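You operate a simulated robot arm through the tools that you are given. There is no shell and no other tool.

Carry out the task below with a simulated robot arm. There is one attempt and no reset: what you move stays moved.

## Task
Brake spindle A, set the width to 110 mm and open the guide carriage up for a new cable.
Fine: brake before you open the yellow latch of the guide wheel and the join lever; leave the orange lever and spindle C.

It is judged by the outcome, as a careful person would: the job done as asked, and still so three seconds after it is handed in. It fails if anything else is knocked over, pushed out of place, dropped, spilled or broken.

## Robot
A 7-joint arm with a two-finger parallel gripper, fixed in place. Base frame: the origin is at the foot of the arm, x ahead of it, y to its left, z up. Units: mm, degrees, N and s.
With the tool pointing down near the work surface it reaches from about 120 to 660 mm from the base axis. Its first joint turns from -66.0 to 66.0 degrees. Payload 2.4 kg.
Tool frame: the origin (TCP) lies between the finger pads and is the grasp point; the fingertips stand 30 mm ahead of it; z points along the fingers, y is the line along which they close. The gripper opens to 94 mm. The fingers are 28 mm wide and 10 mm thick; the gripper's body (50 by 96 mm) begins 55 mm behind the TCP.
Orientation is that of the tool frame in the base frame, as a unit quaternion [x, y, z, w]. With the fingers straight down and closing along the base's y, the tool's x points along the base's -x, its y along +y and its z along -z.

## Interface
- The arm moves only by the tool servo_tool. Its argument "steps" is text: rows parted by semicolons, each of 7 numbers parted by spaces: the shift along the tool's x, y, z in units of 20 mm (1.0 is 20 mm), then the turn, a rotation vector about the tool's x, y, z in units of 5 degrees (1.0 is 5 degrees), then the finger opening in mm, from 0 to 94. In form: x y z ax ay az fingers; .... A call has 1 to 20 rows; each row shifts and turns the commanded pose from where the row before left it, along the tool's axes as they then stand. A call with a number of a shift or a turn outside -1 to 1 is refused whole. A row lasts 0.2 s, in which the tool goes at most 50 mm and 8.6 degrees; a call with a longer step from one row to the next is refused whole, and so is a gripper value outside its range. A pose out of reach is approached as far as the arm can. The call stops where the force on the tool passes 40 N (or 10 N more than at its start, if that is more) or the arm is blocked; 0.2 s more then pass. Each finger travels about 153 mm/s and halts on what it meets, pressing with about 38 N; the grip force reading is that of the motor and also rises with nothing between the fingers. The clock runs only during rows and for 0.2 s after the last one: add rows that do not move to give the fingers time. It gives the time, the measured TCP pose, the force on the tool (base axes), the opening and the grip force at its end, in the units of the frame above (readings bear some noise), with the torque about the TCP (base axes, N m) and any sound that the robot's microphone picked up.
- Cameras (640 x 400 px; columns grow to the right, rows downward): "scene" is fixed at [36.3, 467.7, 1467.2]; the picture's right is [-0.79, -0.62, 0.00], its down [-0.22, 0.28, -0.94] and it looks along [0.58, -0.73, -0.35] (base axes); focal length 302 px, centre (320, 200). "wrist" rides on the gripper at [76, 14, -102] in the tool frame; the picture's right is [-0.18, 0.98, 0.00], its down [-0.75, -0.14, -0.64] and it looks along [-0.63, -0.12, 0.77] (tool axes); focal length 243 px, centre (320, 200). There is no depth. A picture from a camera that has moved, and an enlarged one, comes with that camera's place and axes in the base frame and with its lens.
- camera(camera): a new picture of that camera. It takes no simulated time.
- close_up(camera, box): a new picture of the part [left, top, right, bottom] of that camera's present view, enlarged. It takes no simulated time.
- job_done(): hands the job in; it is judged then, once.

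Places have to be worked out from the pictures, the camera data and where the tool is seen. Open the gripper and draw the arm clear of the work before you hand the job in, unless the task says otherwise.

The tools are called after ">>>" as name(argument=value, ...) on one line, values as JSON. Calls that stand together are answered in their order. servo_tool: Moves the arm, as the interface text tells. Its arguments: {"type":"object","properties":{"steps":{"type":"string"}},"required":["steps"]} The other tools are called the same way: camera (camera) takes a picture; close_up (camera, box) takes an enlarged picture of a part of a camera's view; job_done () hands the job in.

At the start:

```text
time_s: 0.0
tcp_pos: [398.2, -161.8, 1299.3]
tcp_rot: [0.0, 1.0, 0.0, 0.0]
contact_force: [0.1, 0.6, -0.6]
ft_torque: [0.0, 0.03, 0.02]
opening: 93.8
gripper_force: 0.1
```

scene: 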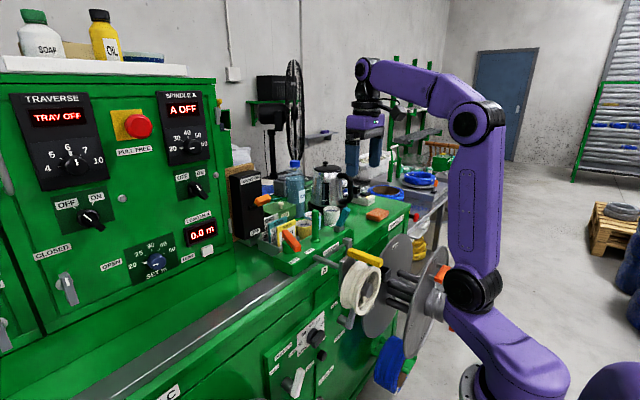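
wrist: 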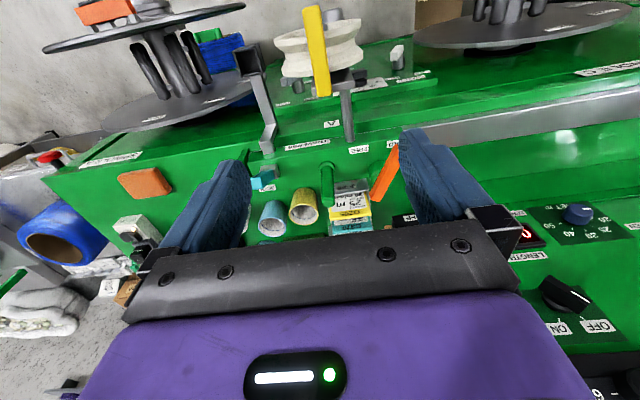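

I start by looking at the machine in detail before moving anything.

>>> close_up(camera="scene", box=[0, 80, 240, 230])

>>> close_up(camera="scene", box=[220, 160, 460, 310])

>>> close_up(camera="scene", box=[200, 280, 440, 400])

>>> close_up(camera="scene", box=[0, 230, 240, 400])

>>> close_up(camera="wrist", box=[20, 0, 340, 200])

>>> close_up(camera="wrist", box=[220, 0, 480, 160])

>>> close_up(camera="wrist", box=[400, 0, 640, 150])

```text
2.67 times, centred on (120, 155) of scene
camera zoom: at [36.3, 467.7, 1467.2], right [-0.79, -0.62, 0.0], down [-0.22, 0.28, -0.94], along [0.58, -0.73, -0.35], focal length 806 px, centre (853, 320)
```

zoom: 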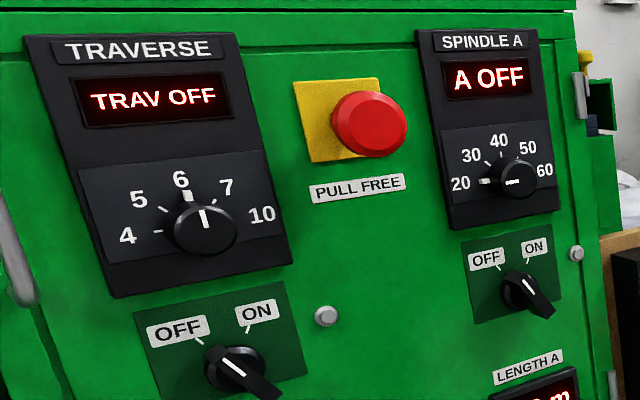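

```text
2.67 times, centred on (340, 235) of scene
camera zoom: at [36.3, 467.7, 1467.2], right [-0.79, -0.62, 0.0], down [-0.22, 0.28, -0.94], along [0.58, -0.73, -0.35], focal length 806 px, centre (267, 107)
```

zoom: 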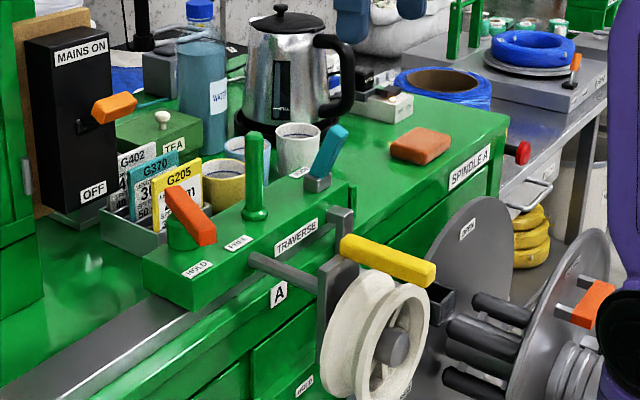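

```text
2.67 times, centred on (320, 340) of scene
camera zoom: at [36.3, 467.7, 1467.2], right [-0.79, -0.62, 0.0], down [-0.22, 0.28, -0.94], along [0.58, -0.73, -0.35], focal length 806 px, centre (320, -173)
```

zoom: 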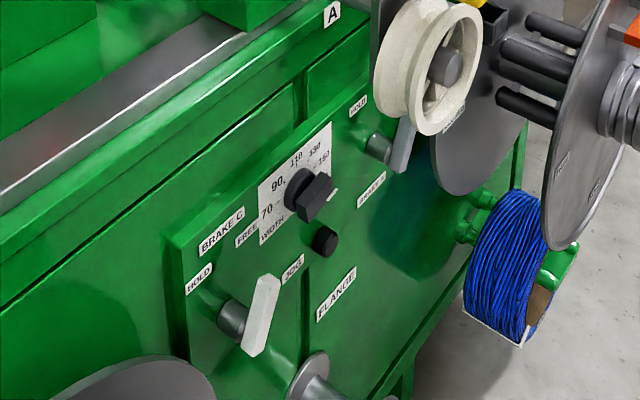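

```text
2.35 times, centred on (120, 315) of scene
camera zoom: at [36.3, 467.7, 1467.2], right [-0.79, -0.62, 0.0], down [-0.22, 0.28, -0.94], along [0.58, -0.73, -0.35], focal length 712 px, centre (791, -71)
```

zoom: 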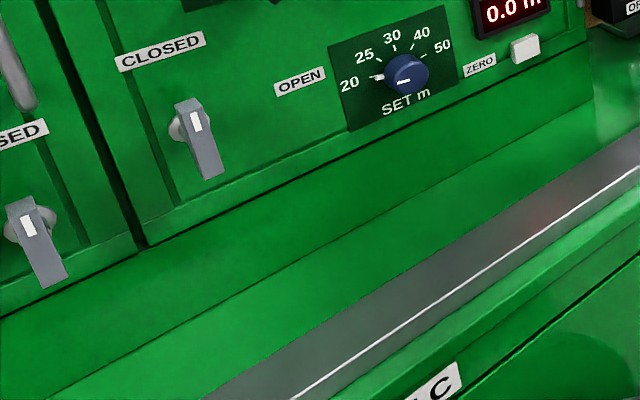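

```text
2.00 times, centred on (180, 100) of wrist
camera zoom: at [321.2, -146.0, 1402.3], right [0.18, 0.98, 0.0], down [0.75, -0.14, 0.64], along [0.63, -0.12, -0.77], focal length 485 px, centre (600, 400)
```

zoom: 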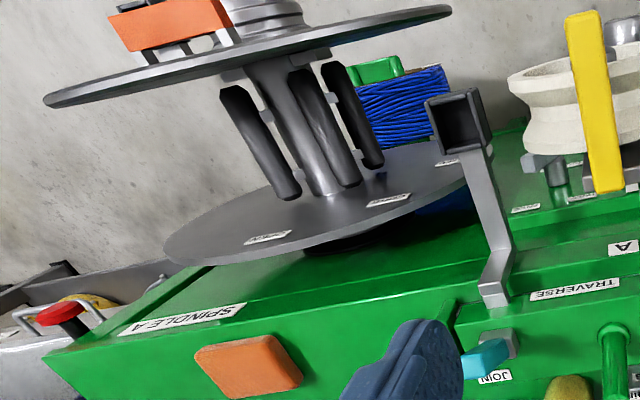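

```text
2.46 times, centred on (350, 80) of wrist
camera zoom: at [321.2, -146.0, 1402.3], right [0.18, 0.98, 0.0], down [0.75, -0.14, 0.64], along [0.63, -0.12, -0.77], focal length 597 px, centre (246, 495)
```

zoom: 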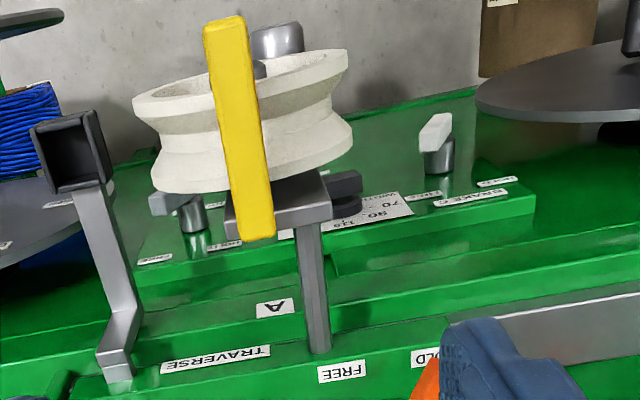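

```text
2.67 times, centred on (520, 75) of wrist
camera zoom: at [321.2, -146.0, 1402.3], right [0.18, 0.98, 0.0], down [0.75, -0.14, 0.64], along [0.63, -0.12, -0.77], focal length 647 px, centre (-213, 533)
```

zoom: 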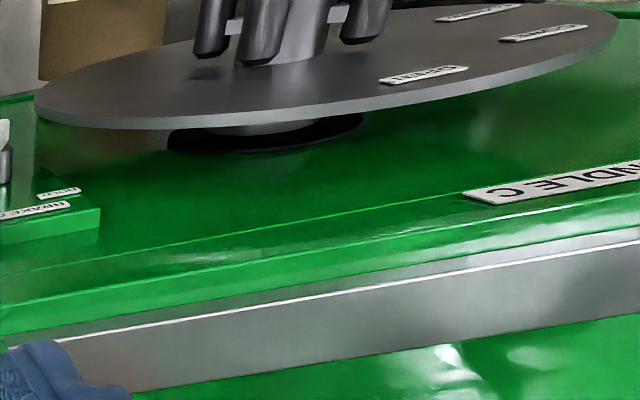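

The front panel (brakes, WIDTH dial) is seen too steeply. I'll draw back toward the base and pitch the tool forward a little, to look at the panel from the arm's side.

>>> servo_tool(steps="1 0 0 0 -0.5 0 94;1 0 0 0 -0.5 0 94;1 0 0 0 -0.5 0 94;1 0 0 0 -0.5 0 94;1 0 0 0 -0.5 0 94;1 0 0 0 -0.5 0 94;1 0 0 0 -0.5 0 94;1 0 0 0 -0.5 0 94")

>>> camera(camera="wrist")

>>> camera(camera="scene")

```text
time_s: 1.8
tcp_pos: [240.6, -161.8, 1276.4]
tcp_rot: [0.0, 0.985, 0.0, 0.175]
contact_force: [1.2, -0.8, 0.5]
ft_torque: [0.0, -0.02, 0.02]
opening: 94.1
gripper_force: 0.0
```

```text
taken
camera wrist: at [133.1, -146.6, 1346.6], right [0.17, 0.98, 0.06], down [0.49, -0.14, 0.86], along [0.86, -0.12, -0.5], focal length 243 px, centre (320, 200)
```

wrist: 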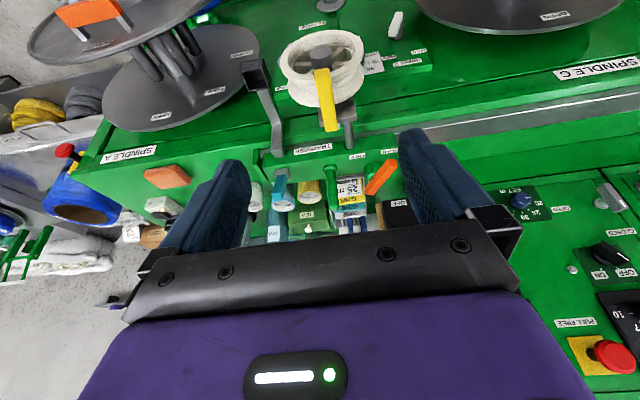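

```text
taken
```

scene: 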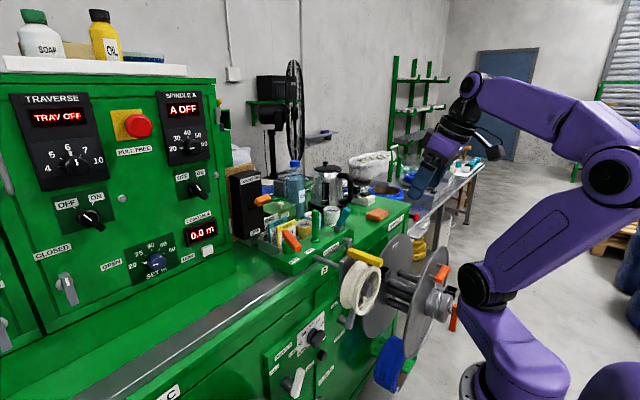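

The guide wheel hub end is near (345,-160,960), and the yellow latch bar runs along x from ~330 to ~428 at z≈1035. At x≈240 the tool is clear of it, so I lower it straight down to see the panel.

>>> servo_tool(steps="0.342 0 0.94 0 0 0 94;0.342 0 0.94 0 0 0 94;0.342 0 0.94 0 0 0 94;0.342 0 0.94 0 0 0 94;0.342 0 0.94 0 0 0 94;0.342 0 0.94 0 0 0 94;0.342 0 0.94 0 0 0 94;0.342 0 0.94 0 0 0 94;0.342 0 0.94 0 0 0 94;0.342 0 0.94 0 0 0 94")

>>> camera(camera="wrist")

>>> camera(camera="scene")

```text
time_s: 4.0
tcp_pos: [255.5, -168.5, 1096.0]
tcp_rot: [0.001, 0.985, 0.0, 0.172]
contact_force: [0.5, 0.6, -0.1]
ft_torque: [-0.03, 0.02, -0.01]
opening: 93.9
gripper_force: 0.0
out of reach, approached as far as the arm can: row 9, 10
```

```text
taken
camera wrist: at [149.1, -151.9, 1166.2], right [0.17, 0.98, 0.06], down [0.49, -0.14, 0.86], along [0.85, -0.12, -0.51], focal length 243 px, centre (320, 200)
```

wrist: 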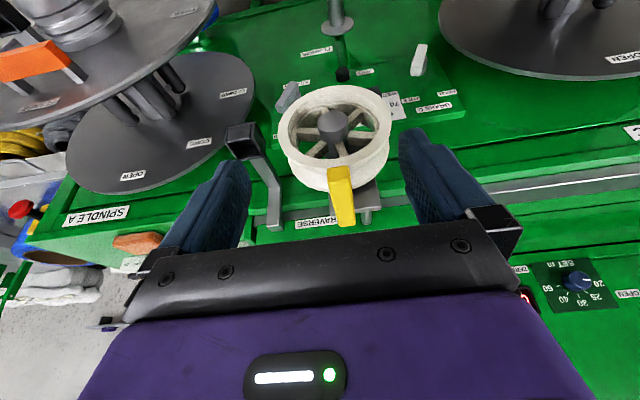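

```text
taken
```

scene: 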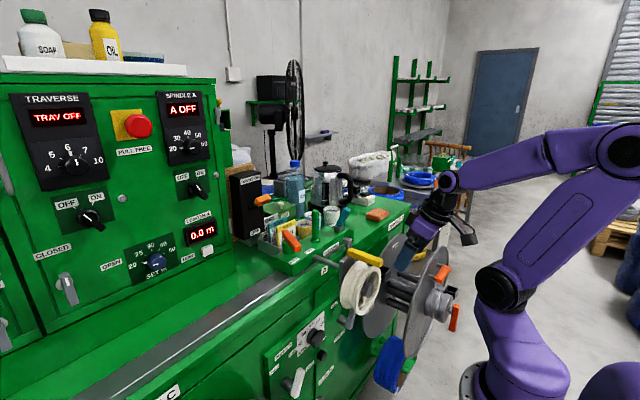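

The arm hits a limit here. I zoom into the panel from this viewpoint.

>>> close_up(camera="wrist", box=[240, 0, 480, 150])

>>> close_up(camera="wrist", box=[0, 0, 280, 200])

>>> close_up(camera="scene", box=[250, 240, 450, 400])

>>> close_up(camera="scene", box=[260, 200, 420, 300])

>>> close_up(camera="scene", box=[280, 300, 400, 400])

```text
2.67 times, centred on (360, 75) of wrist
camera zoom: at [149.1, -151.9, 1166.2], right [0.17, 0.98, 0.06], down [0.49, -0.14, 0.86], along [0.85, -0.12, -0.51], focal length 647 px, centre (213, 533)
```

zoom: 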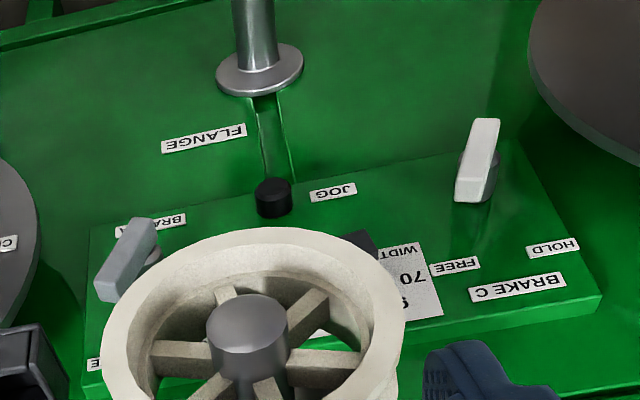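

```text
2.00 times, centred on (140, 100) of wrist
camera zoom: at [149.1, -151.9, 1166.2], right [0.17, 0.98, 0.06], down [0.49, -0.14, 0.86], along [0.85, -0.12, -0.51], focal length 485 px, centre (680, 400)
```

zoom: 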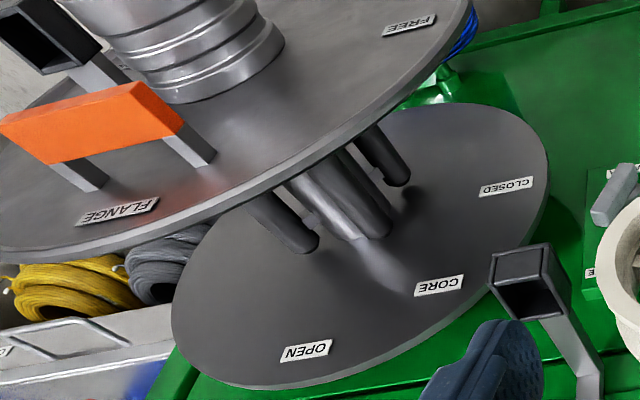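

```text
2.50 times, centred on (350, 320) of scene
camera zoom: at [36.3, 467.7, 1467.2], right [-0.79, -0.62, 0.0], down [-0.22, 0.28, -0.94], along [0.58, -0.73, -0.35], focal length 756 px, centre (245, -100)
```

zoom: 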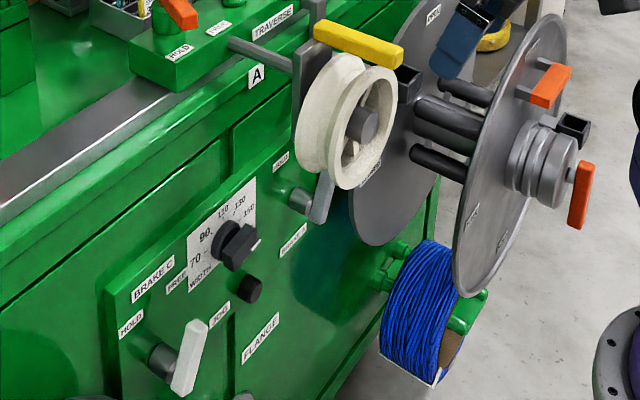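

```text
4.00 times, centred on (340, 250) of scene
camera zoom: at [36.3, 467.7, 1467.2], right [-0.79, -0.62, 0.0], down [-0.22, 0.28, -0.94], along [0.58, -0.73, -0.35], focal length 1210 px, centre (240, 0)
```

zoom: 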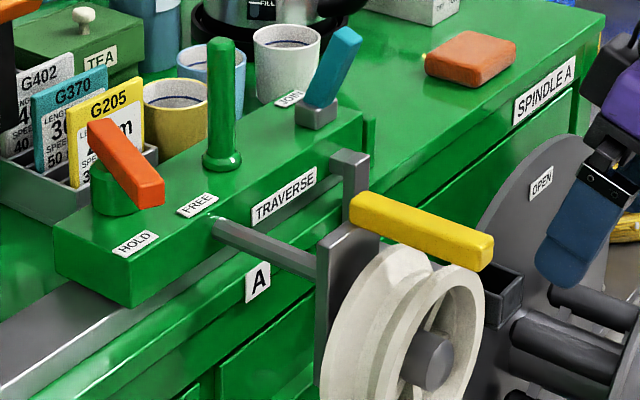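

```text
4.00 times, centred on (340, 350) of scene
camera zoom: at [36.3, 467.7, 1467.2], right [-0.79, -0.62, 0.0], down [-0.22, 0.28, -0.94], along [0.58, -0.73, -0.35], focal length 1210 px, centre (240, -400)
```

zoom: 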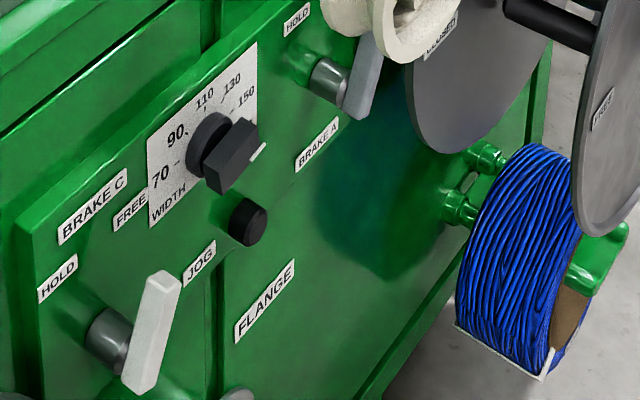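

Brake A's lever (grey) is right of the wheel, near (475,-252,715), with HOLD to its upper left and probably FREE at its upper right. I'll move to the left of the wheel and lower the camera, to see under the wheel onto the panel.

>>> servo_tool(steps="0 0.7 -0.7 0 0 0 94;0 0.7 -0.7 0 0 0 94;0 1 -0.5 0 0 0 94;0 1 0 0 0.5 0 94;0 1 0 0 0.5 0 94;0 1 0 0 0.5 0 94;0 1 0 0 0.5 0 94;0 1 0 0 0.5 0 94;0 0 0 0 0.5 0 94;-0.8 0 0.2 0 0.5 0 94;-0.9 0 0.5 0 0.5 0 94")

>>> camera(camera="wrist")

>>> camera(camera="scene")

```text
time_s: 6.4
tcp_pos: [276.9, -20.2, 1118.9]
tcp_rot: [0.0, 1.0, 0.0, -0.001]
contact_force: [0.4, -0.1, 0.6]
ft_torque: [0.03, -0.03, -0.02]
opening: 93.9
gripper_force: 0.0
```

```text
taken
camera wrist: at [201.2, -4.0, 1221.8], right [0.18, 0.98, 0.0], down [0.75, -0.14, 0.64], along [0.63, -0.12, -0.77], focal length 243 px, centre (320, 200)
```

wrist: 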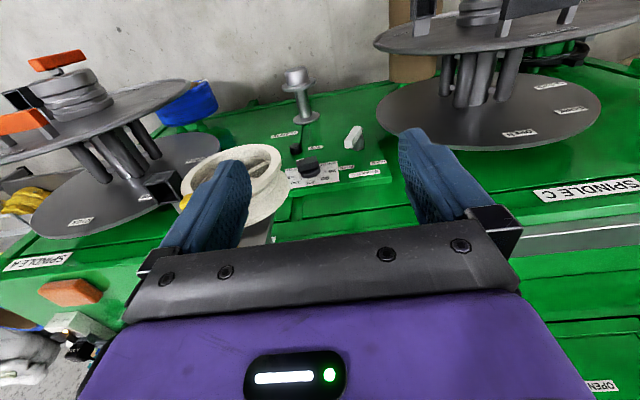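

```text
taken
```

scene: 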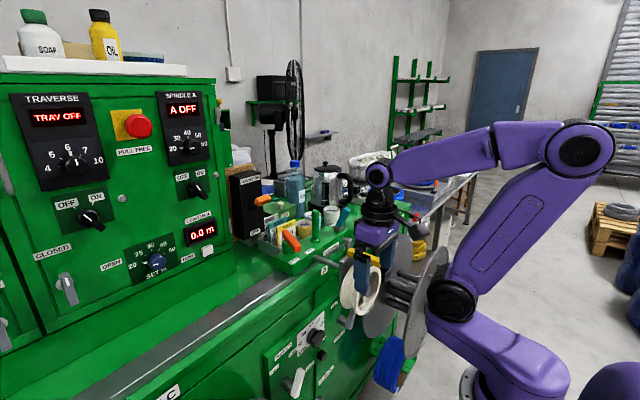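

The tool is clear and left of the wheel. I lower further, here and slightly forward.

>>> servo_tool(steps="-0.2 0 1 0 0 0 94;-0.2 0 1 0 0 0 94;-0.2 0 1 0 0 0 94;-0.2 0 1 0 0 0 94;-0.2 0 1 0 0 0 94;-0.2 0 1 0 0 0 94;-0.2 0 1 0 0 0 94;-0.2 0 1 0 0 0 94;0 0 1 0 0 0 94;0 0 1 0 0 0 94")

>>> camera(camera="wrist")

>>> close_up(camera="wrist", box=[200, 80, 440, 230])

>>> camera(camera="scene")

```text
time_s: 8.6
tcp_pos: [310.0, -19.2, 919.4]
tcp_rot: [0.0, 1.0, 0.0, -0.001]
contact_force: [-0.3, -0.1, -1.6]
ft_torque: [0.02, 0.01, 0.01]
opening: 93.9
gripper_force: 0.1
```

```text
taken
camera wrist: at [232.8, -3.3, 1022.2], right [0.18, 0.98, 0.0], down [0.75, -0.14, 0.64], along [0.63, -0.12, -0.77], focal length 243 px, centre (320, 200)
```

wrist: 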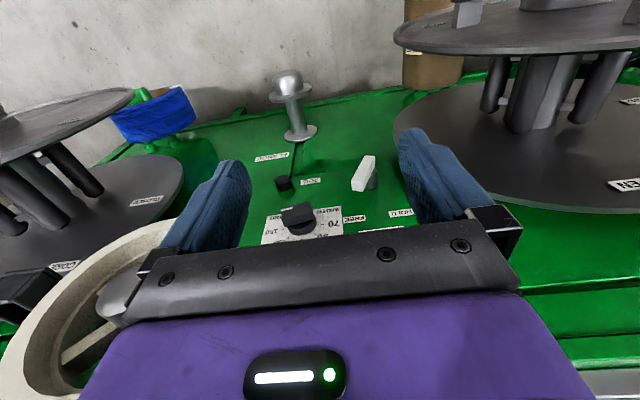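

```text
2.67 times, centred on (320, 155) of wrist
camera zoom: at [232.8, -3.3, 1022.2], right [0.18, 0.98, 0.0], down [0.75, -0.14, 0.64], along [0.63, -0.12, -0.77], focal length 647 px, centre (320, 320)
```

zoom: 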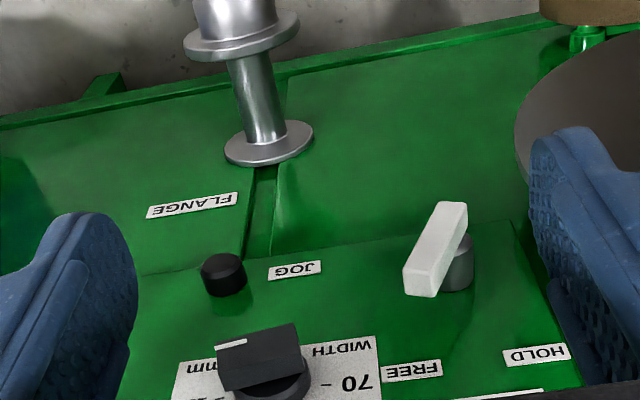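

```text
taken
```

scene: 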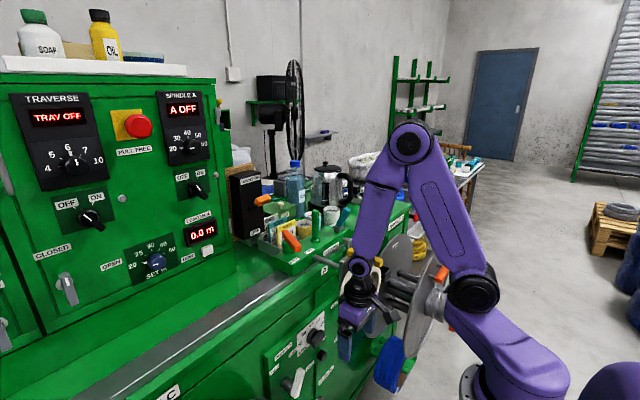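

Brake C's white lever leans to FREE; the WIDTH knob's white mark appears to point far right (near 150). I pitch the tool forward for a squarer view.

>>> servo_tool(steps="0 0 0.5 0 -1 0 94;0 0 0.5 0 -1 0 94;0 0 0.5 0 -1 0 94;0 0 0.5 0 -1 0 94;0 0 0 0 -1 0 94")

>>> camera(camera="wrist")

>>> close_up(camera="wrist", box=[220, 60, 420, 180])

>>> close_up(camera="wrist", box=[80, 20, 320, 180])

```text
time_s: 9.8
tcp_pos: [312.2, -33.9, 897.8]
tcp_rot: [-0.001, 0.987, -0.041, 0.155]
contact_force: [0.0, 0.0, 0.4]
ft_torque: [0.02, -0.01, -0.02]
opening: 94.1
gripper_force: 0.0
out of reach, approached as far as the arm can: row 2, 3, 4
```

```text
taken
camera wrist: at [208.3, -10.9, 970.8], right [0.19, 0.98, -0.03], down [0.52, -0.08, 0.85], along [0.83, -0.17, -0.52], focal length 243 px, centre (320, 200)
```

wrist: 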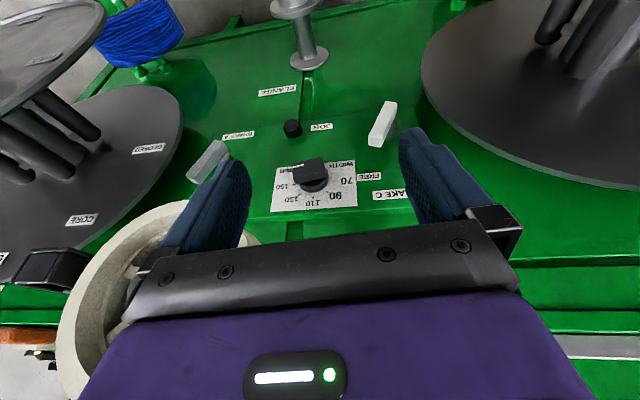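

```text
3.20 times, centred on (320, 120) of wrist
camera zoom: at [208.3, -10.9, 970.8], right [0.19, 0.98, -0.03], down [0.52, -0.08, 0.85], along [0.83, -0.17, -0.52], focal length 776 px, centre (320, 456)
```

zoom: 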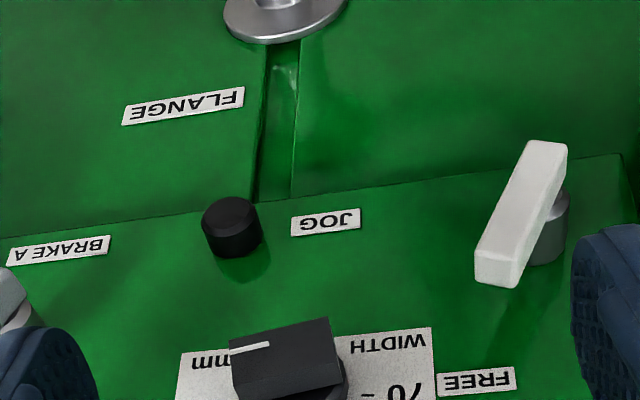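

```text
2.50 times, centred on (200, 100) of wrist
camera zoom: at [208.3, -10.9, 970.8], right [0.19, 0.98, -0.03], down [0.52, -0.08, 0.85], along [0.83, -0.17, -0.52], focal length 606 px, centre (620, 450)
```

zoom: 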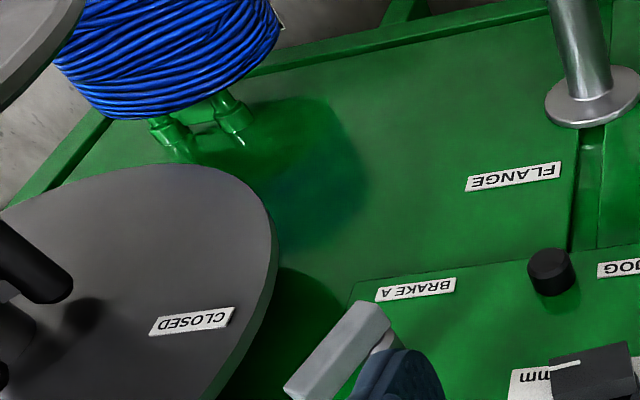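

Lever geometry so far: Brake A pivots near (y −232, z 708), its handle is up-right toward FREE, and HOLD is up-left at (−192, 793). The eyelet bracket at (389,−290,908) blocks a top approach, so I plan to come in low from the front with the tool pitched ~60° forward. First I go lower, left of the wheel.

>>> servo_tool(steps="0.12 0.3 1 -0.94 0 0 94;0.12 0.3 1 0 0 0 94;0.12 0.3 1 0 0 0 94;0.12 0.2 1 0 0 0 94;0.12 0.1 1 0 0 0 94")

>>> camera(camera="wrist")

>>> camera(camera="scene")

```text
time_s: 11.0
tcp_pos: [365.3, 8.1, 834.6]
tcp_rot: [-0.007, 0.988, -0.005, 0.153]
contact_force: [0.2, 0.4, -0.8]
ft_torque: [-0.02, -0.02, -0.02]
opening: 94.1
gripper_force: 0.1
out of reach, approached as far as the arm can: row 1, 2, 3, 4, 5
```

```text
taken
camera wrist: at [260.6, 23.7, 909.3], right [0.17, 0.99, 0.04], down [0.53, -0.13, 0.84], along [0.83, -0.12, -0.54], focal length 243 px, centre (320, 200)
```

wrist: 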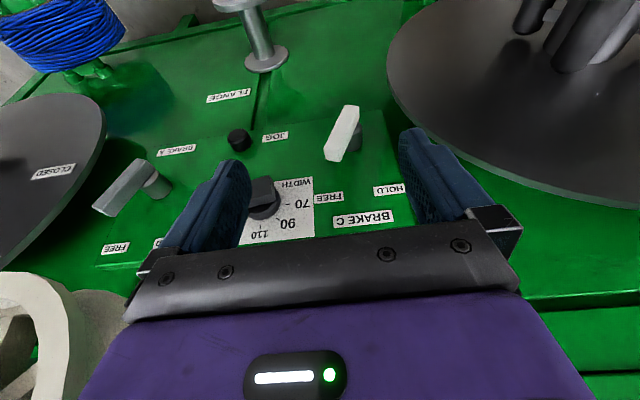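

```text
taken
```

scene: 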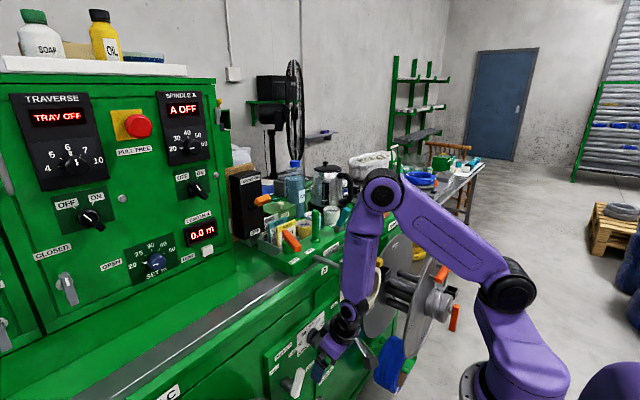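

The wrist can't pitch up further in this configuration (it seems to be a wrist-joint stop with the forearm near vertical). I'll re-pose it: raise, tilt the tool back toward the base about the wrist, then swing it round by the left to point forward, in the free space left of the wheel.

>>> servo_tool(steps="-0.63 0.5 -0.85 0 0 0 40;-0.63 0.5 -0.85 0 0 0 40;-0.63 0.5 -0.85 0 0 0 40;0.76 0 0 0 0.95 0 40;0.76 0 0 0 0.95 0 40;0.76 0 0 0 0.95 0 40;0.76 0 0 0 0.95 0 40;0.76 0 0 0 0.95 0 40;0.76 0 0 0 0.95 0 40;0.76 0 0 0 0.95 0 40;0.76 0 0 0 0.95 0 40;0.76 0 0 0 0.95 0 40;0.76 0 0 0 0.95 0 40")

>>> camera(camera="scene")

```text
time_s: 13.8
tcp_pos: [261.0, 30.2, 897.1]
tcp_rot: [-0.002, 0.977, -0.015, -0.211]
contact_force: [0.4, 0.2, 0.4]
ft_torque: [0.02, 0.01, 0.02]
opening: 40.0
gripper_force: 0.0
out of reach, approached as far as the arm can: row 7, 8, 9
```

```text
taken
```

scene: 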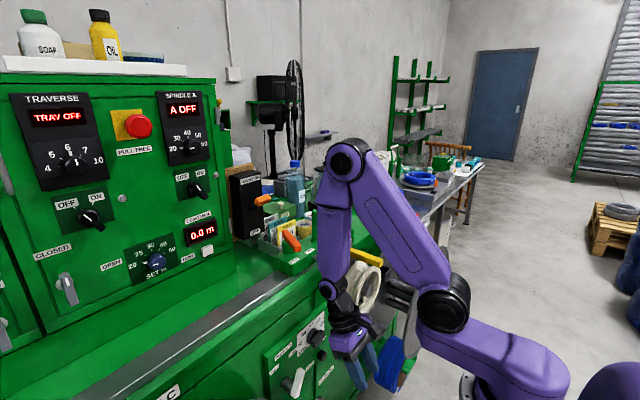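

Tilted back ~24° with wrist at about (337,30,1064). Now I sweep the tool around the vertical through the wrist, clockwise by way of the left side.

>>> servo_tool(steps="0 0.33 0 -0.413 0 0.911 40;0 0.33 0 -0.413 0 0.911 40;0 0.33 0 -0.413 0 0.911 40;0 0.33 0 -0.413 0 0.911 40;0 0.33 0 -0.413 0 0.911 40;0 0.33 0 -0.413 0 0.911 40;0 0.33 0 -0.413 0 0.911 40;0 0.33 0 -0.413 0 0.911 40;0 0.33 0 -0.413 0 0.911 40;0 0.33 0 -0.413 0 0.911 40;0 0.33 0 -0.413 0 0.911 40;0 0.33 0 -0.413 0 0.911 40")

>>> camera(camera="scene")

```text
time_s: 16.4
tcp_pos: [295.7, 98.8, 893.6]
tcp_rot: [0.487, 0.85, 0.092, -0.176]
contact_force: [-0.1, -0.4, -0.2]
ft_torque: [0.03, 0.01, -0.03]
opening: 40.3
gripper_force: 0.0
```

```text
taken
```

scene: 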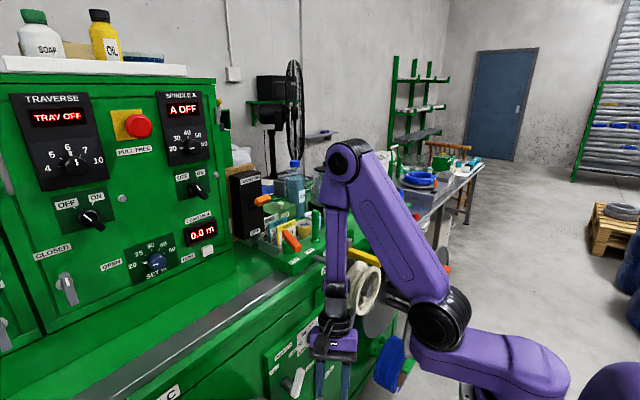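

The swing works without limits. I continue it while tilting the tool up toward the horizontal.

>>> servo_tool(steps="0.32 0.33 0 -0.413 0.4 0.911 40;0.32 0.36 0 -0.445 0.4 0.896 40;0.32 0.38 0 -0.476 0.4 0.88 40;0.32 0.40 0 -0.506 0.4 0.863 40;0.32 0.43 0 -0.536 0.4 0.844 40;0.32 0.45 0 -0.565 0.4 0.825 40;0.32 0.47 0 -0.593 0.4 0.805 40;0.32 0.50 0 -0.621 0.4 0.784 40;0.32 0.52 0 -0.648 0.4 0.762 40;0.32 0.54 0 -0.674 0.4 0.738 40;0.32 0.56 0 -0.70 0.4 0.714 40;0.32 0.58 0 -0.724 0.4 0.69 40")

>>> camera(camera="scene")

>>> camera(camera="wrist")

```text
time_s: 19.0
tcp_pos: [396.1, 158.7, 936.0]
tcp_rot: [0.793, 0.463, 0.341, -0.199]
contact_force: [1.8, -0.1, 0.3]
ft_torque: [-0.02, 0.0, -0.02]
opening: 40.0
gripper_force: 0.1
```

```text
taken
```

scene: 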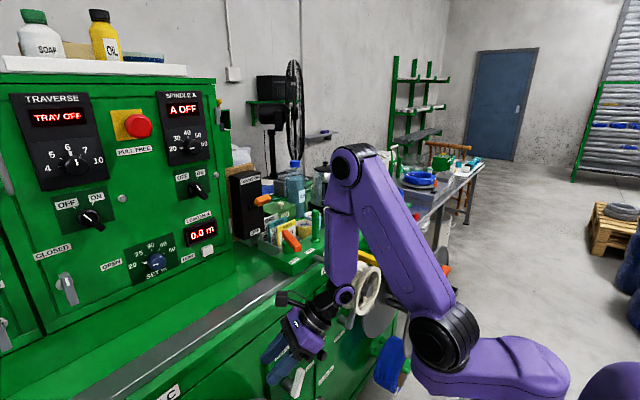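

```text
taken
camera wrist: at [397.7, 134.3, 1061.6], right [0.79, -0.59, -0.13], down [-0.61, -0.79, -0.1], along [-0.04, 0.16, -0.99], focal length 243 px, centre (320, 200)
```

wrist: 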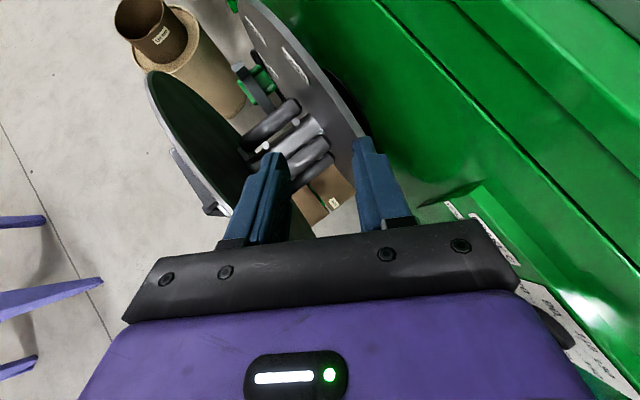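

The flipped wrist works, but passing below the wheel from here would drive the forearm through it. So I'll unwind part of the swing while rising, cross over to the right side high up, and descend there (x≈235–280, y≈−265), repeating the swing down low.

>>> servo_tool(steps="0.114 -0.58 -0.414 0.724 -0.4 -0.69 40;0.10 -0.56 -0.428 0.70 -0.4 -0.714 40;0.084 -0.54 -0.443 0.674 -0.4 -0.738 40;0.069 -0.52 -0.457 0.648 -0.4 -0.762 40;0.053 -0.50 -0.47 0.621 -0.4 -0.784 40;0.036 -0.47 -0.483 0.593 -0.4 -0.805 40;0.019 -0.45 -0.495 0.565 -0.4 -0.825 40;0.002 -0.43 -0.506 0.536 -0.4 -0.844 40;-0.016 -0.40 -0.518 0.506 -0.4 -0.863 40;-0.034 -0.38 -0.528 0.476 -0.4 -0.88 40;-0.053 -0.36 -0.538 0.445 -0.4 -0.896 40;-0.072 -0.33 -0.547 0.413 -0.4 -0.911 40")

>>> camera(camera="scene")

```text
time_s: 21.6
tcp_pos: [293.1, 107.3, 1036.9]
tcp_rot: [0.486, 0.851, 0.091, -0.176]
contact_force: [-0.2, -0.4, 0.9]
ft_torque: [-0.03, -0.01, 0.0]
opening: 40.0
gripper_force: 0.1
```

```text
taken
```

scene: 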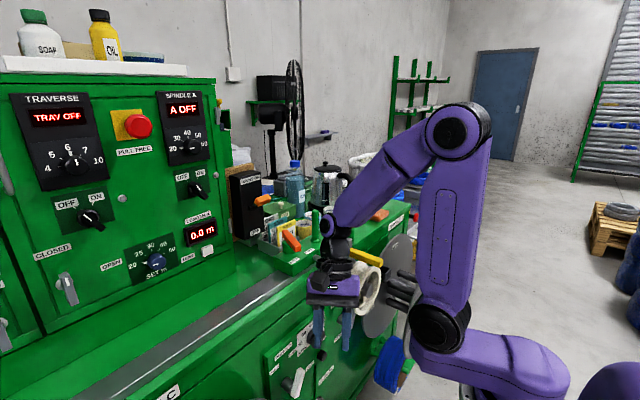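

The tool hangs clear at (293,107,1037). I now cross to the right, drifting back in x so that it passes in front of the latch.

>>> servo_tool(steps="-0.525 -0.66 -0.643 0 0 0 40;-0.525 -0.66 -0.643 0 0 0 40;-0.525 -0.66 -0.643 0 0 0 40;-0.525 -0.66 -0.643 0 0 0 40;-0.525 -0.66 -0.643 0 0 0 40;-0.68 -0.654 -0.275 0 0 0 40;-0.68 -0.654 -0.275 0 0 0 40;-0.68 -0.654 -0.275 0 0 0 40;-0.68 -0.654 -0.275 0 0 0 40;-0.68 -0.654 -0.275 0 0 0 40;-0.68 -0.654 -0.275 0 0 0 40;-0.68 -0.654 -0.275 0 0 0 40;-0.68 -0.654 -0.275 0 0 0 40;-0.68 -0.654 -0.275 0 0 0 40;-0.68 -0.654 -0.275 0 0 0 40;-0.68 -0.654 -0.275 0 0 0 40")

>>> camera(camera="scene")

>>> camera(camera="wrist")

```text
time_s: 25.0
tcp_pos: [231.3, -201.4, 1075.6]
tcp_rot: [0.486, 0.851, 0.092, -0.177]
contact_force: [0.0, -0.5, 0.6]
ft_torque: [0.0, -0.01, -0.02]
opening: 39.8
gripper_force: 0.1
```

```text
taken
```

scene: 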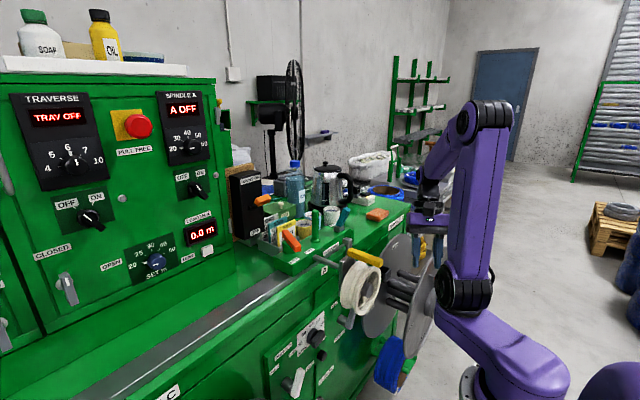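

```text
taken
camera wrist: at [229.3, -165.8, 1199.8], right [0.93, 0.35, -0.09], down [0.36, -0.88, 0.3], along [0.03, -0.31, -0.95], focal length 243 px, centre (320, 200)
```

wrist: 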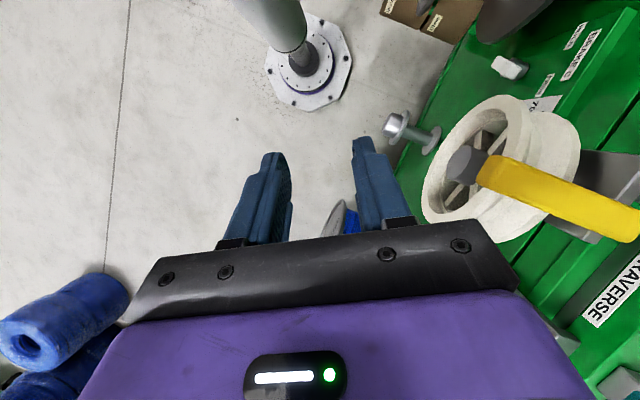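

I'm in front and right of the wheel with free space below. Descending straight down along x≈231, y≈−201.

>>> servo_tool(steps="-0.388 0.016 0.921 0 0 0 40;-0.388 0.016 0.921 0 0 0 40;-0.388 0.016 0.921 0 0 0 40;-0.388 0.016 0.921 0 0 0 40;-0.388 0.016 0.921 0 0 0 40;-0.388 0.016 0.921 0 0 0 40;-0.388 0.016 0.921 0 0 0 40;-0.388 0.016 0.921 0 0 0 40;-0.388 0.016 0.921 0 0 0 40;-0.388 0.016 0.921 0 0 0 40;-0.388 0.016 0.921 0 0 0 40;-0.388 0.016 0.921 0 0 0 40")

>>> camera(camera="scene")

>>> camera(camera="wrist")

```text
time_s: 27.6
tcp_pos: [231.7, -201.1, 835.4]
tcp_rot: [0.486, 0.851, 0.092, -0.177]
contact_force: [-0.3, 0.9, -0.6]
ft_torque: [0.0, 0.0, 0.0]
opening: 39.9
gripper_force: 0.0
```

```text
taken
```

scene: 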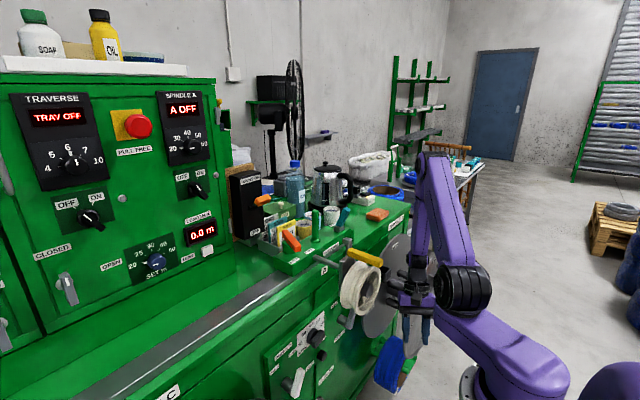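

```text
taken
camera wrist: at [229.9, -165.4, 959.2], right [0.93, 0.35, -0.09], down [0.36, -0.88, 0.3], along [0.03, -0.31, -0.95], focal length 243 px, centre (320, 200)
```

wrist: 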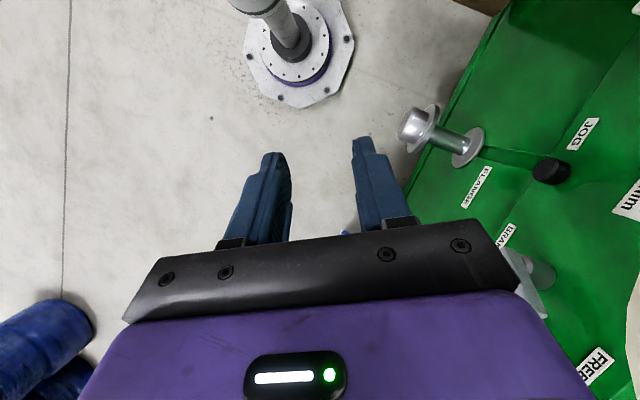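

Clear. I go down another 100 mm and begin the swing toward the front (wrist stays near (270,−261,904)).

>>> servo_tool(steps="-0.388 0.016 0.921 0 0 0 40;-0.388 0.016 0.921 0 0 0 40;-0.388 0.016 0.921 0 0 0 40;-0.388 0.016 0.921 0 0 0 40;-0.388 0.016 0.921 0 0 0 40;0.24 0.31 0 -0.391 0.3 0.921 40;0.24 0.33 0 -0.415 0.3 0.910 40;0.24 0.35 0 -0.438 0.3 0.899 40;0.24 0.37 0 -0.462 0.3 0.887 40;0.24 0.39 0 -0.485 0.3 0.875 40;0.24 0.41 0 -0.508 0.3 0.862 40;0.24 0.42 0 -0.53 0.3 0.848 40;0.24 0.44 0 -0.552 0.3 0.834 40;0.24 0.46 0 -0.574 0.3 0.819 40;0.24 0.48 0 -0.595 0.3 0.804 40;0.24 0.49 0 -0.616 0.3 0.788 40;0.24 0.51 0 -0.636 0.3 0.772 40")

>>> camera(camera="scene")

>>> camera(camera="wrist")

```text
time_s: 31.2
tcp_pos: [325.1, -153.2, 763.6]
tcp_rot: [0.813, 0.471, 0.291, -0.179]
contact_force: [-0.7, 1.0, -0.4]
ft_torque: [-0.03, 0.0, 0.0]
opening: 39.9
gripper_force: 0.1
```

```text
taken
```

scene: 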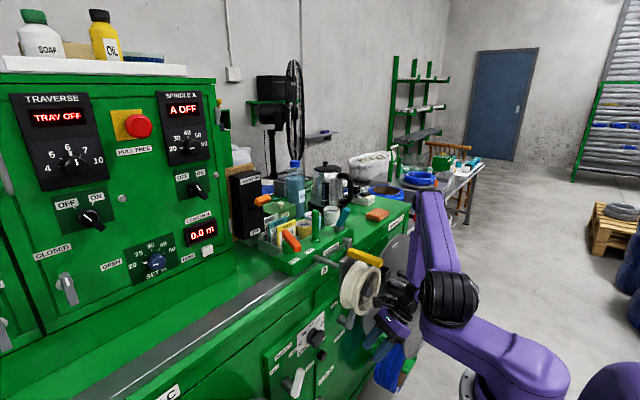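

```text
taken
camera wrist: at [334.1, -166.6, 891.1], right [0.78, -0.6, -0.14], down [-0.61, -0.79, 0.01], along [-0.11, 0.07, -0.99], focal length 243 px, centre (320, 200)
```

wrist: 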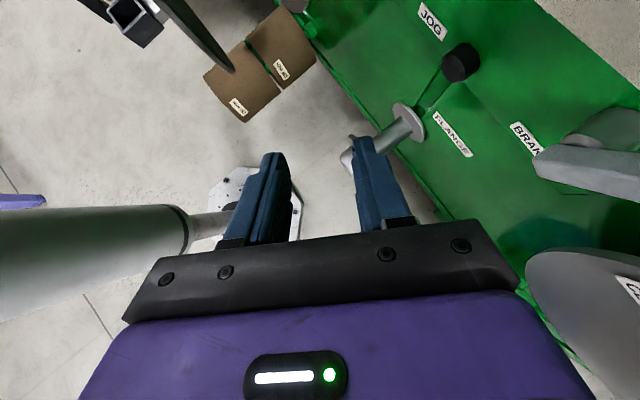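

The camera head would come close to the eyelet tube if it stays on top, so I roll the gripper −90° about its own axis here (camera to the left), before completing the swing.

>>> servo_tool(steps="0 0 0 0 0 -1 10;0 0 0 0 0 -1 0;0 0 0 0 0 -1 0;0 0 0 0 0 -1 0;0 0 0 0 0 -1 0;0 0 0 0 0 -1 0;0 0 0 0 0 -1 0;0 0 0 0 0 -1 0;0 0 0 0 0 -1 0;0 0 0 0 0 -1 0;0 0 0 0 0 -1 0;0 0 0 0 0 -1 0;0 0 0 0 0 -1 0;0 0 0 0 0 -1 0;0 0 0 0 0 -1 0;0 0 0 0 0 -1 0;0 0 0 0 0 -1 0;0 0 0 0 0 -1 0")

>>> camera(camera="scene")

>>> camera(camera="wrist")

```text
time_s: 35.0
tcp_pos: [323.2, -153.6, 763.4]
tcp_rot: [0.241, 0.909, 0.332, 0.079]
contact_force: [0.1, 0.0, -0.4]
ft_torque: [-0.02, 0.04, 0.01]
opening: 0.1
gripper_force: 33.3
```

```text
taken
```

scene: 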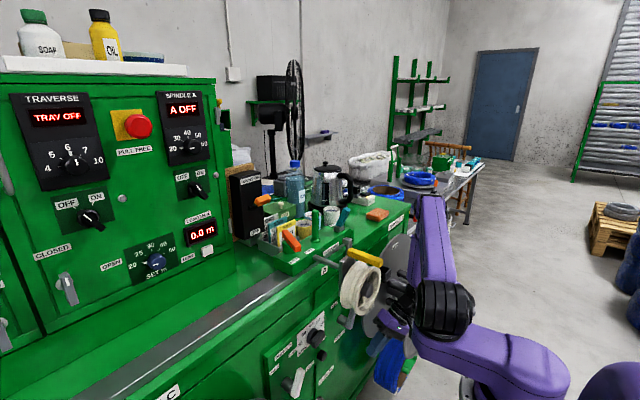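

```text
taken
camera wrist: at [231.1, -163.1, 852.7], right [0.54, 0.56, 0.63], down [0.41, -0.83, 0.39], along [0.74, 0.05, -0.67], focal length 243 px, centre (320, 200)
```

wrist: 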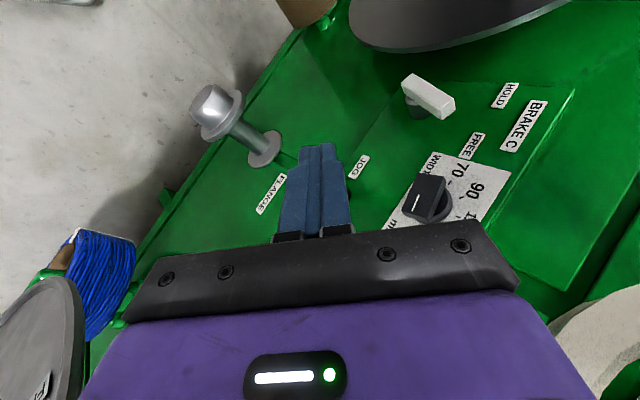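

Now the rest of the swing: heading from 62° to about −8°, tilt to 68°, with the wrist backing off slightly and lowering.

>>> servo_tool(steps="-0.35 0.14 0.07 -0.4 -0.643 0.766 0;-0.38 0.13 0.06 -0.4 -0.669 0.743 0;-0.41 0.12 0.04 -0.4 -0.695 0.719 0;-0.44 0.11 0.03 -0.4 -0.719 0.695 0;-0.47 0.10 0.01 -0.4 -0.743 0.669 0;-0.50 0.09 -0.01 -0.4 -0.766 0.643 0;-0.53 0.09 -0.02 -0.4 -0.788 0.616 0;-0.56 0.08 -0.04 -0.4 -0.809 0.588 0;-0.59 0.08 -0.05 -0.4 -0.829 0.559 0")

>>> camera(camera="scene")

>>> camera(camera="wrist")

```text
time_s: 37.0
tcp_pos: [383.0, -208.2, 774.0]
tcp_rot: [0.536, 0.697, 0.386, 0.279]
contact_force: [0.3, -0.3, 0.0]
ft_torque: [-0.04, 0.03, 0.03]
opening: 0.0
gripper_force: 32.8
```

```text
taken
```

scene: 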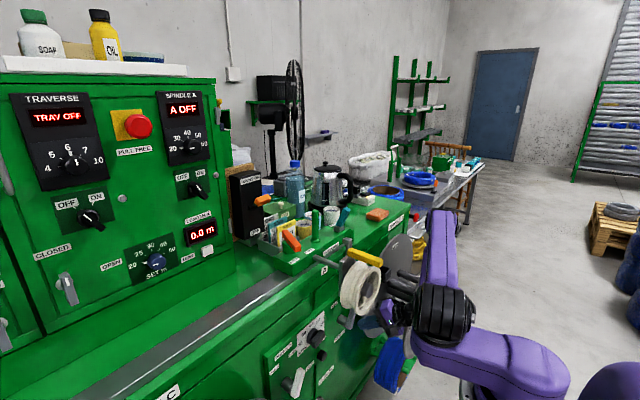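

```text
taken
camera wrist: at [288.5, -155.9, 843.5], right [0.57, -0.05, 0.82], down [-0.39, -0.9, 0.22], along [0.72, -0.44, -0.53], focal length 243 px, centre (320, 200)
```

wrist: 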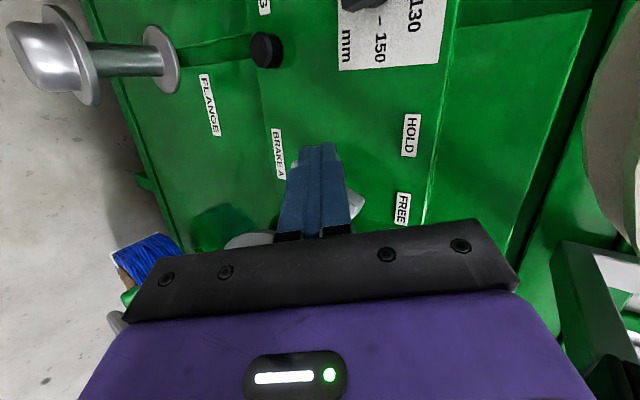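

The view confirms HOLD at (y −200, z 785), FREE at (y −270, z 786). I finish the last part of the swing.

>>> servo_tool(steps="-0.62 0.08 -0.06 -0.4 -0.848 0.53 0;-0.65 0.08 -0.08 -0.4 -0.866 0.5 0;-0.68 0.08 -0.09 -0.4 -0.883 0.469 0;-0.71 0.08 -0.10 -0.4 -0.899 0.438 0;-0.74 0.09 -0.10 -0.4 -0.914 0.407 0")

>>> camera(camera="scene")

>>> camera(camera="wrist")

```text
time_s: 38.2
tcp_pos: [386.9, -276.0, 782.9]
tcp_rot: [0.641, 0.537, 0.36, 0.413]
contact_force: [-0.7, 0.3, -0.2]
ft_torque: [-0.03, -0.02, -0.03]
opening: 0.1
gripper_force: 33.2
```

```text
taken
```

scene: 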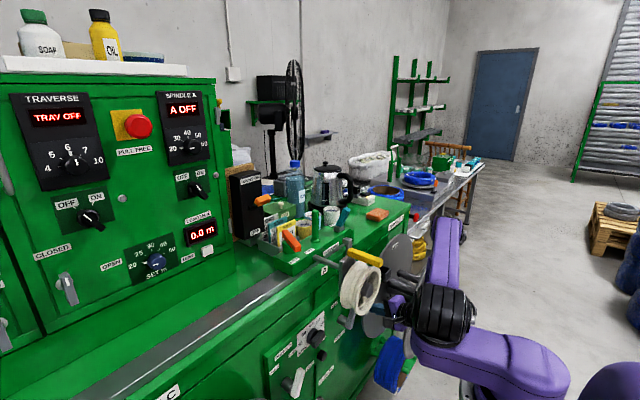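

```text
taken
camera wrist: at [311.2, -185.6, 839.4], right [0.36, -0.26, 0.9], down [-0.76, -0.64, 0.11], along [0.54, -0.72, -0.43], focal length 243 px, centre (320, 200)
```

wrist: 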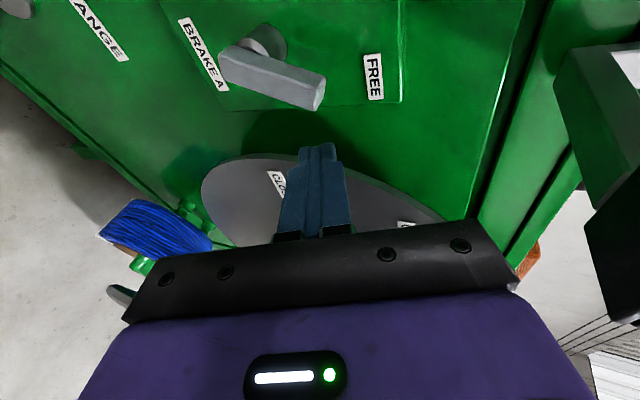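

Brake A's lever is clearly visible: the handle runs from (y −235, z 694) up to (y −261, z 755) at x≈455, leaning to FREE. I slide the closed fingers forward along its right side.

>>> servo_tool(steps="-0.28 0.11 0 0 0 0 0;0 0 0.6 0 0 0 0;0 0 0.6 0 0 0 0;0 0 0.6 0 0 0 0")

>>> camera(camera="wrist")

>>> close_up(camera="scene", box=[310, 270, 430, 370])

```text
time_s: 39.2
tcp_pos: [418.6, -286.5, 770.6]
tcp_rot: [0.641, 0.538, 0.361, 0.412]
contact_force: [0.3, 0.4, -0.1]
ft_torque: [-0.02, -0.02, -0.03]
opening: 0.0
gripper_force: 32.9
```

```text
taken
camera wrist: at [343.8, -196.6, 826.9], right [0.36, -0.26, 0.9], down [-0.76, -0.64, 0.11], along [0.55, -0.72, -0.43], focal length 243 px, centre (320, 200)
```

wrist: 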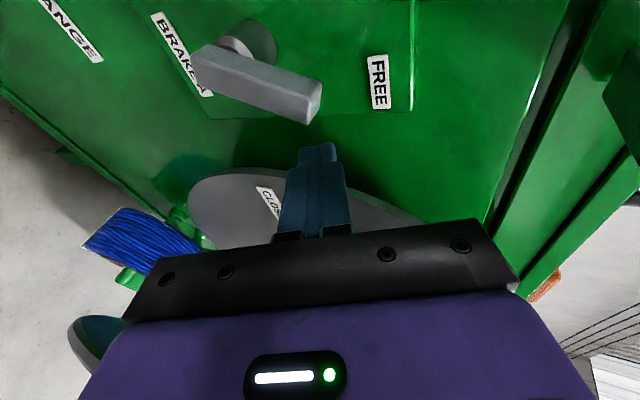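

```text
4.00 times, centred on (370, 320) of scene
camera zoom: at [36.3, 467.7, 1467.2], right [-0.79, -0.62, 0.0], down [-0.22, 0.28, -0.94], along [0.58, -0.73, -0.35], focal length 1210 px, centre (120, -280)
```

zoom: 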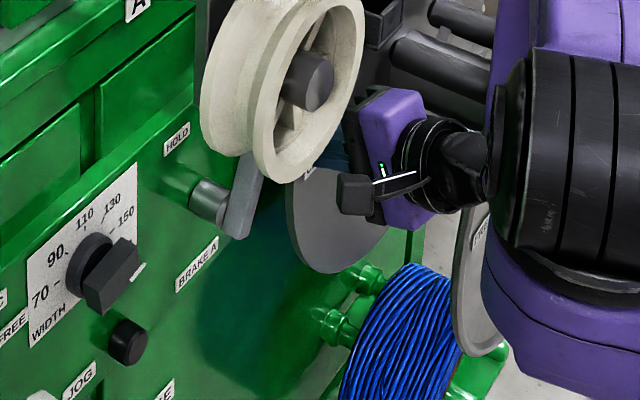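

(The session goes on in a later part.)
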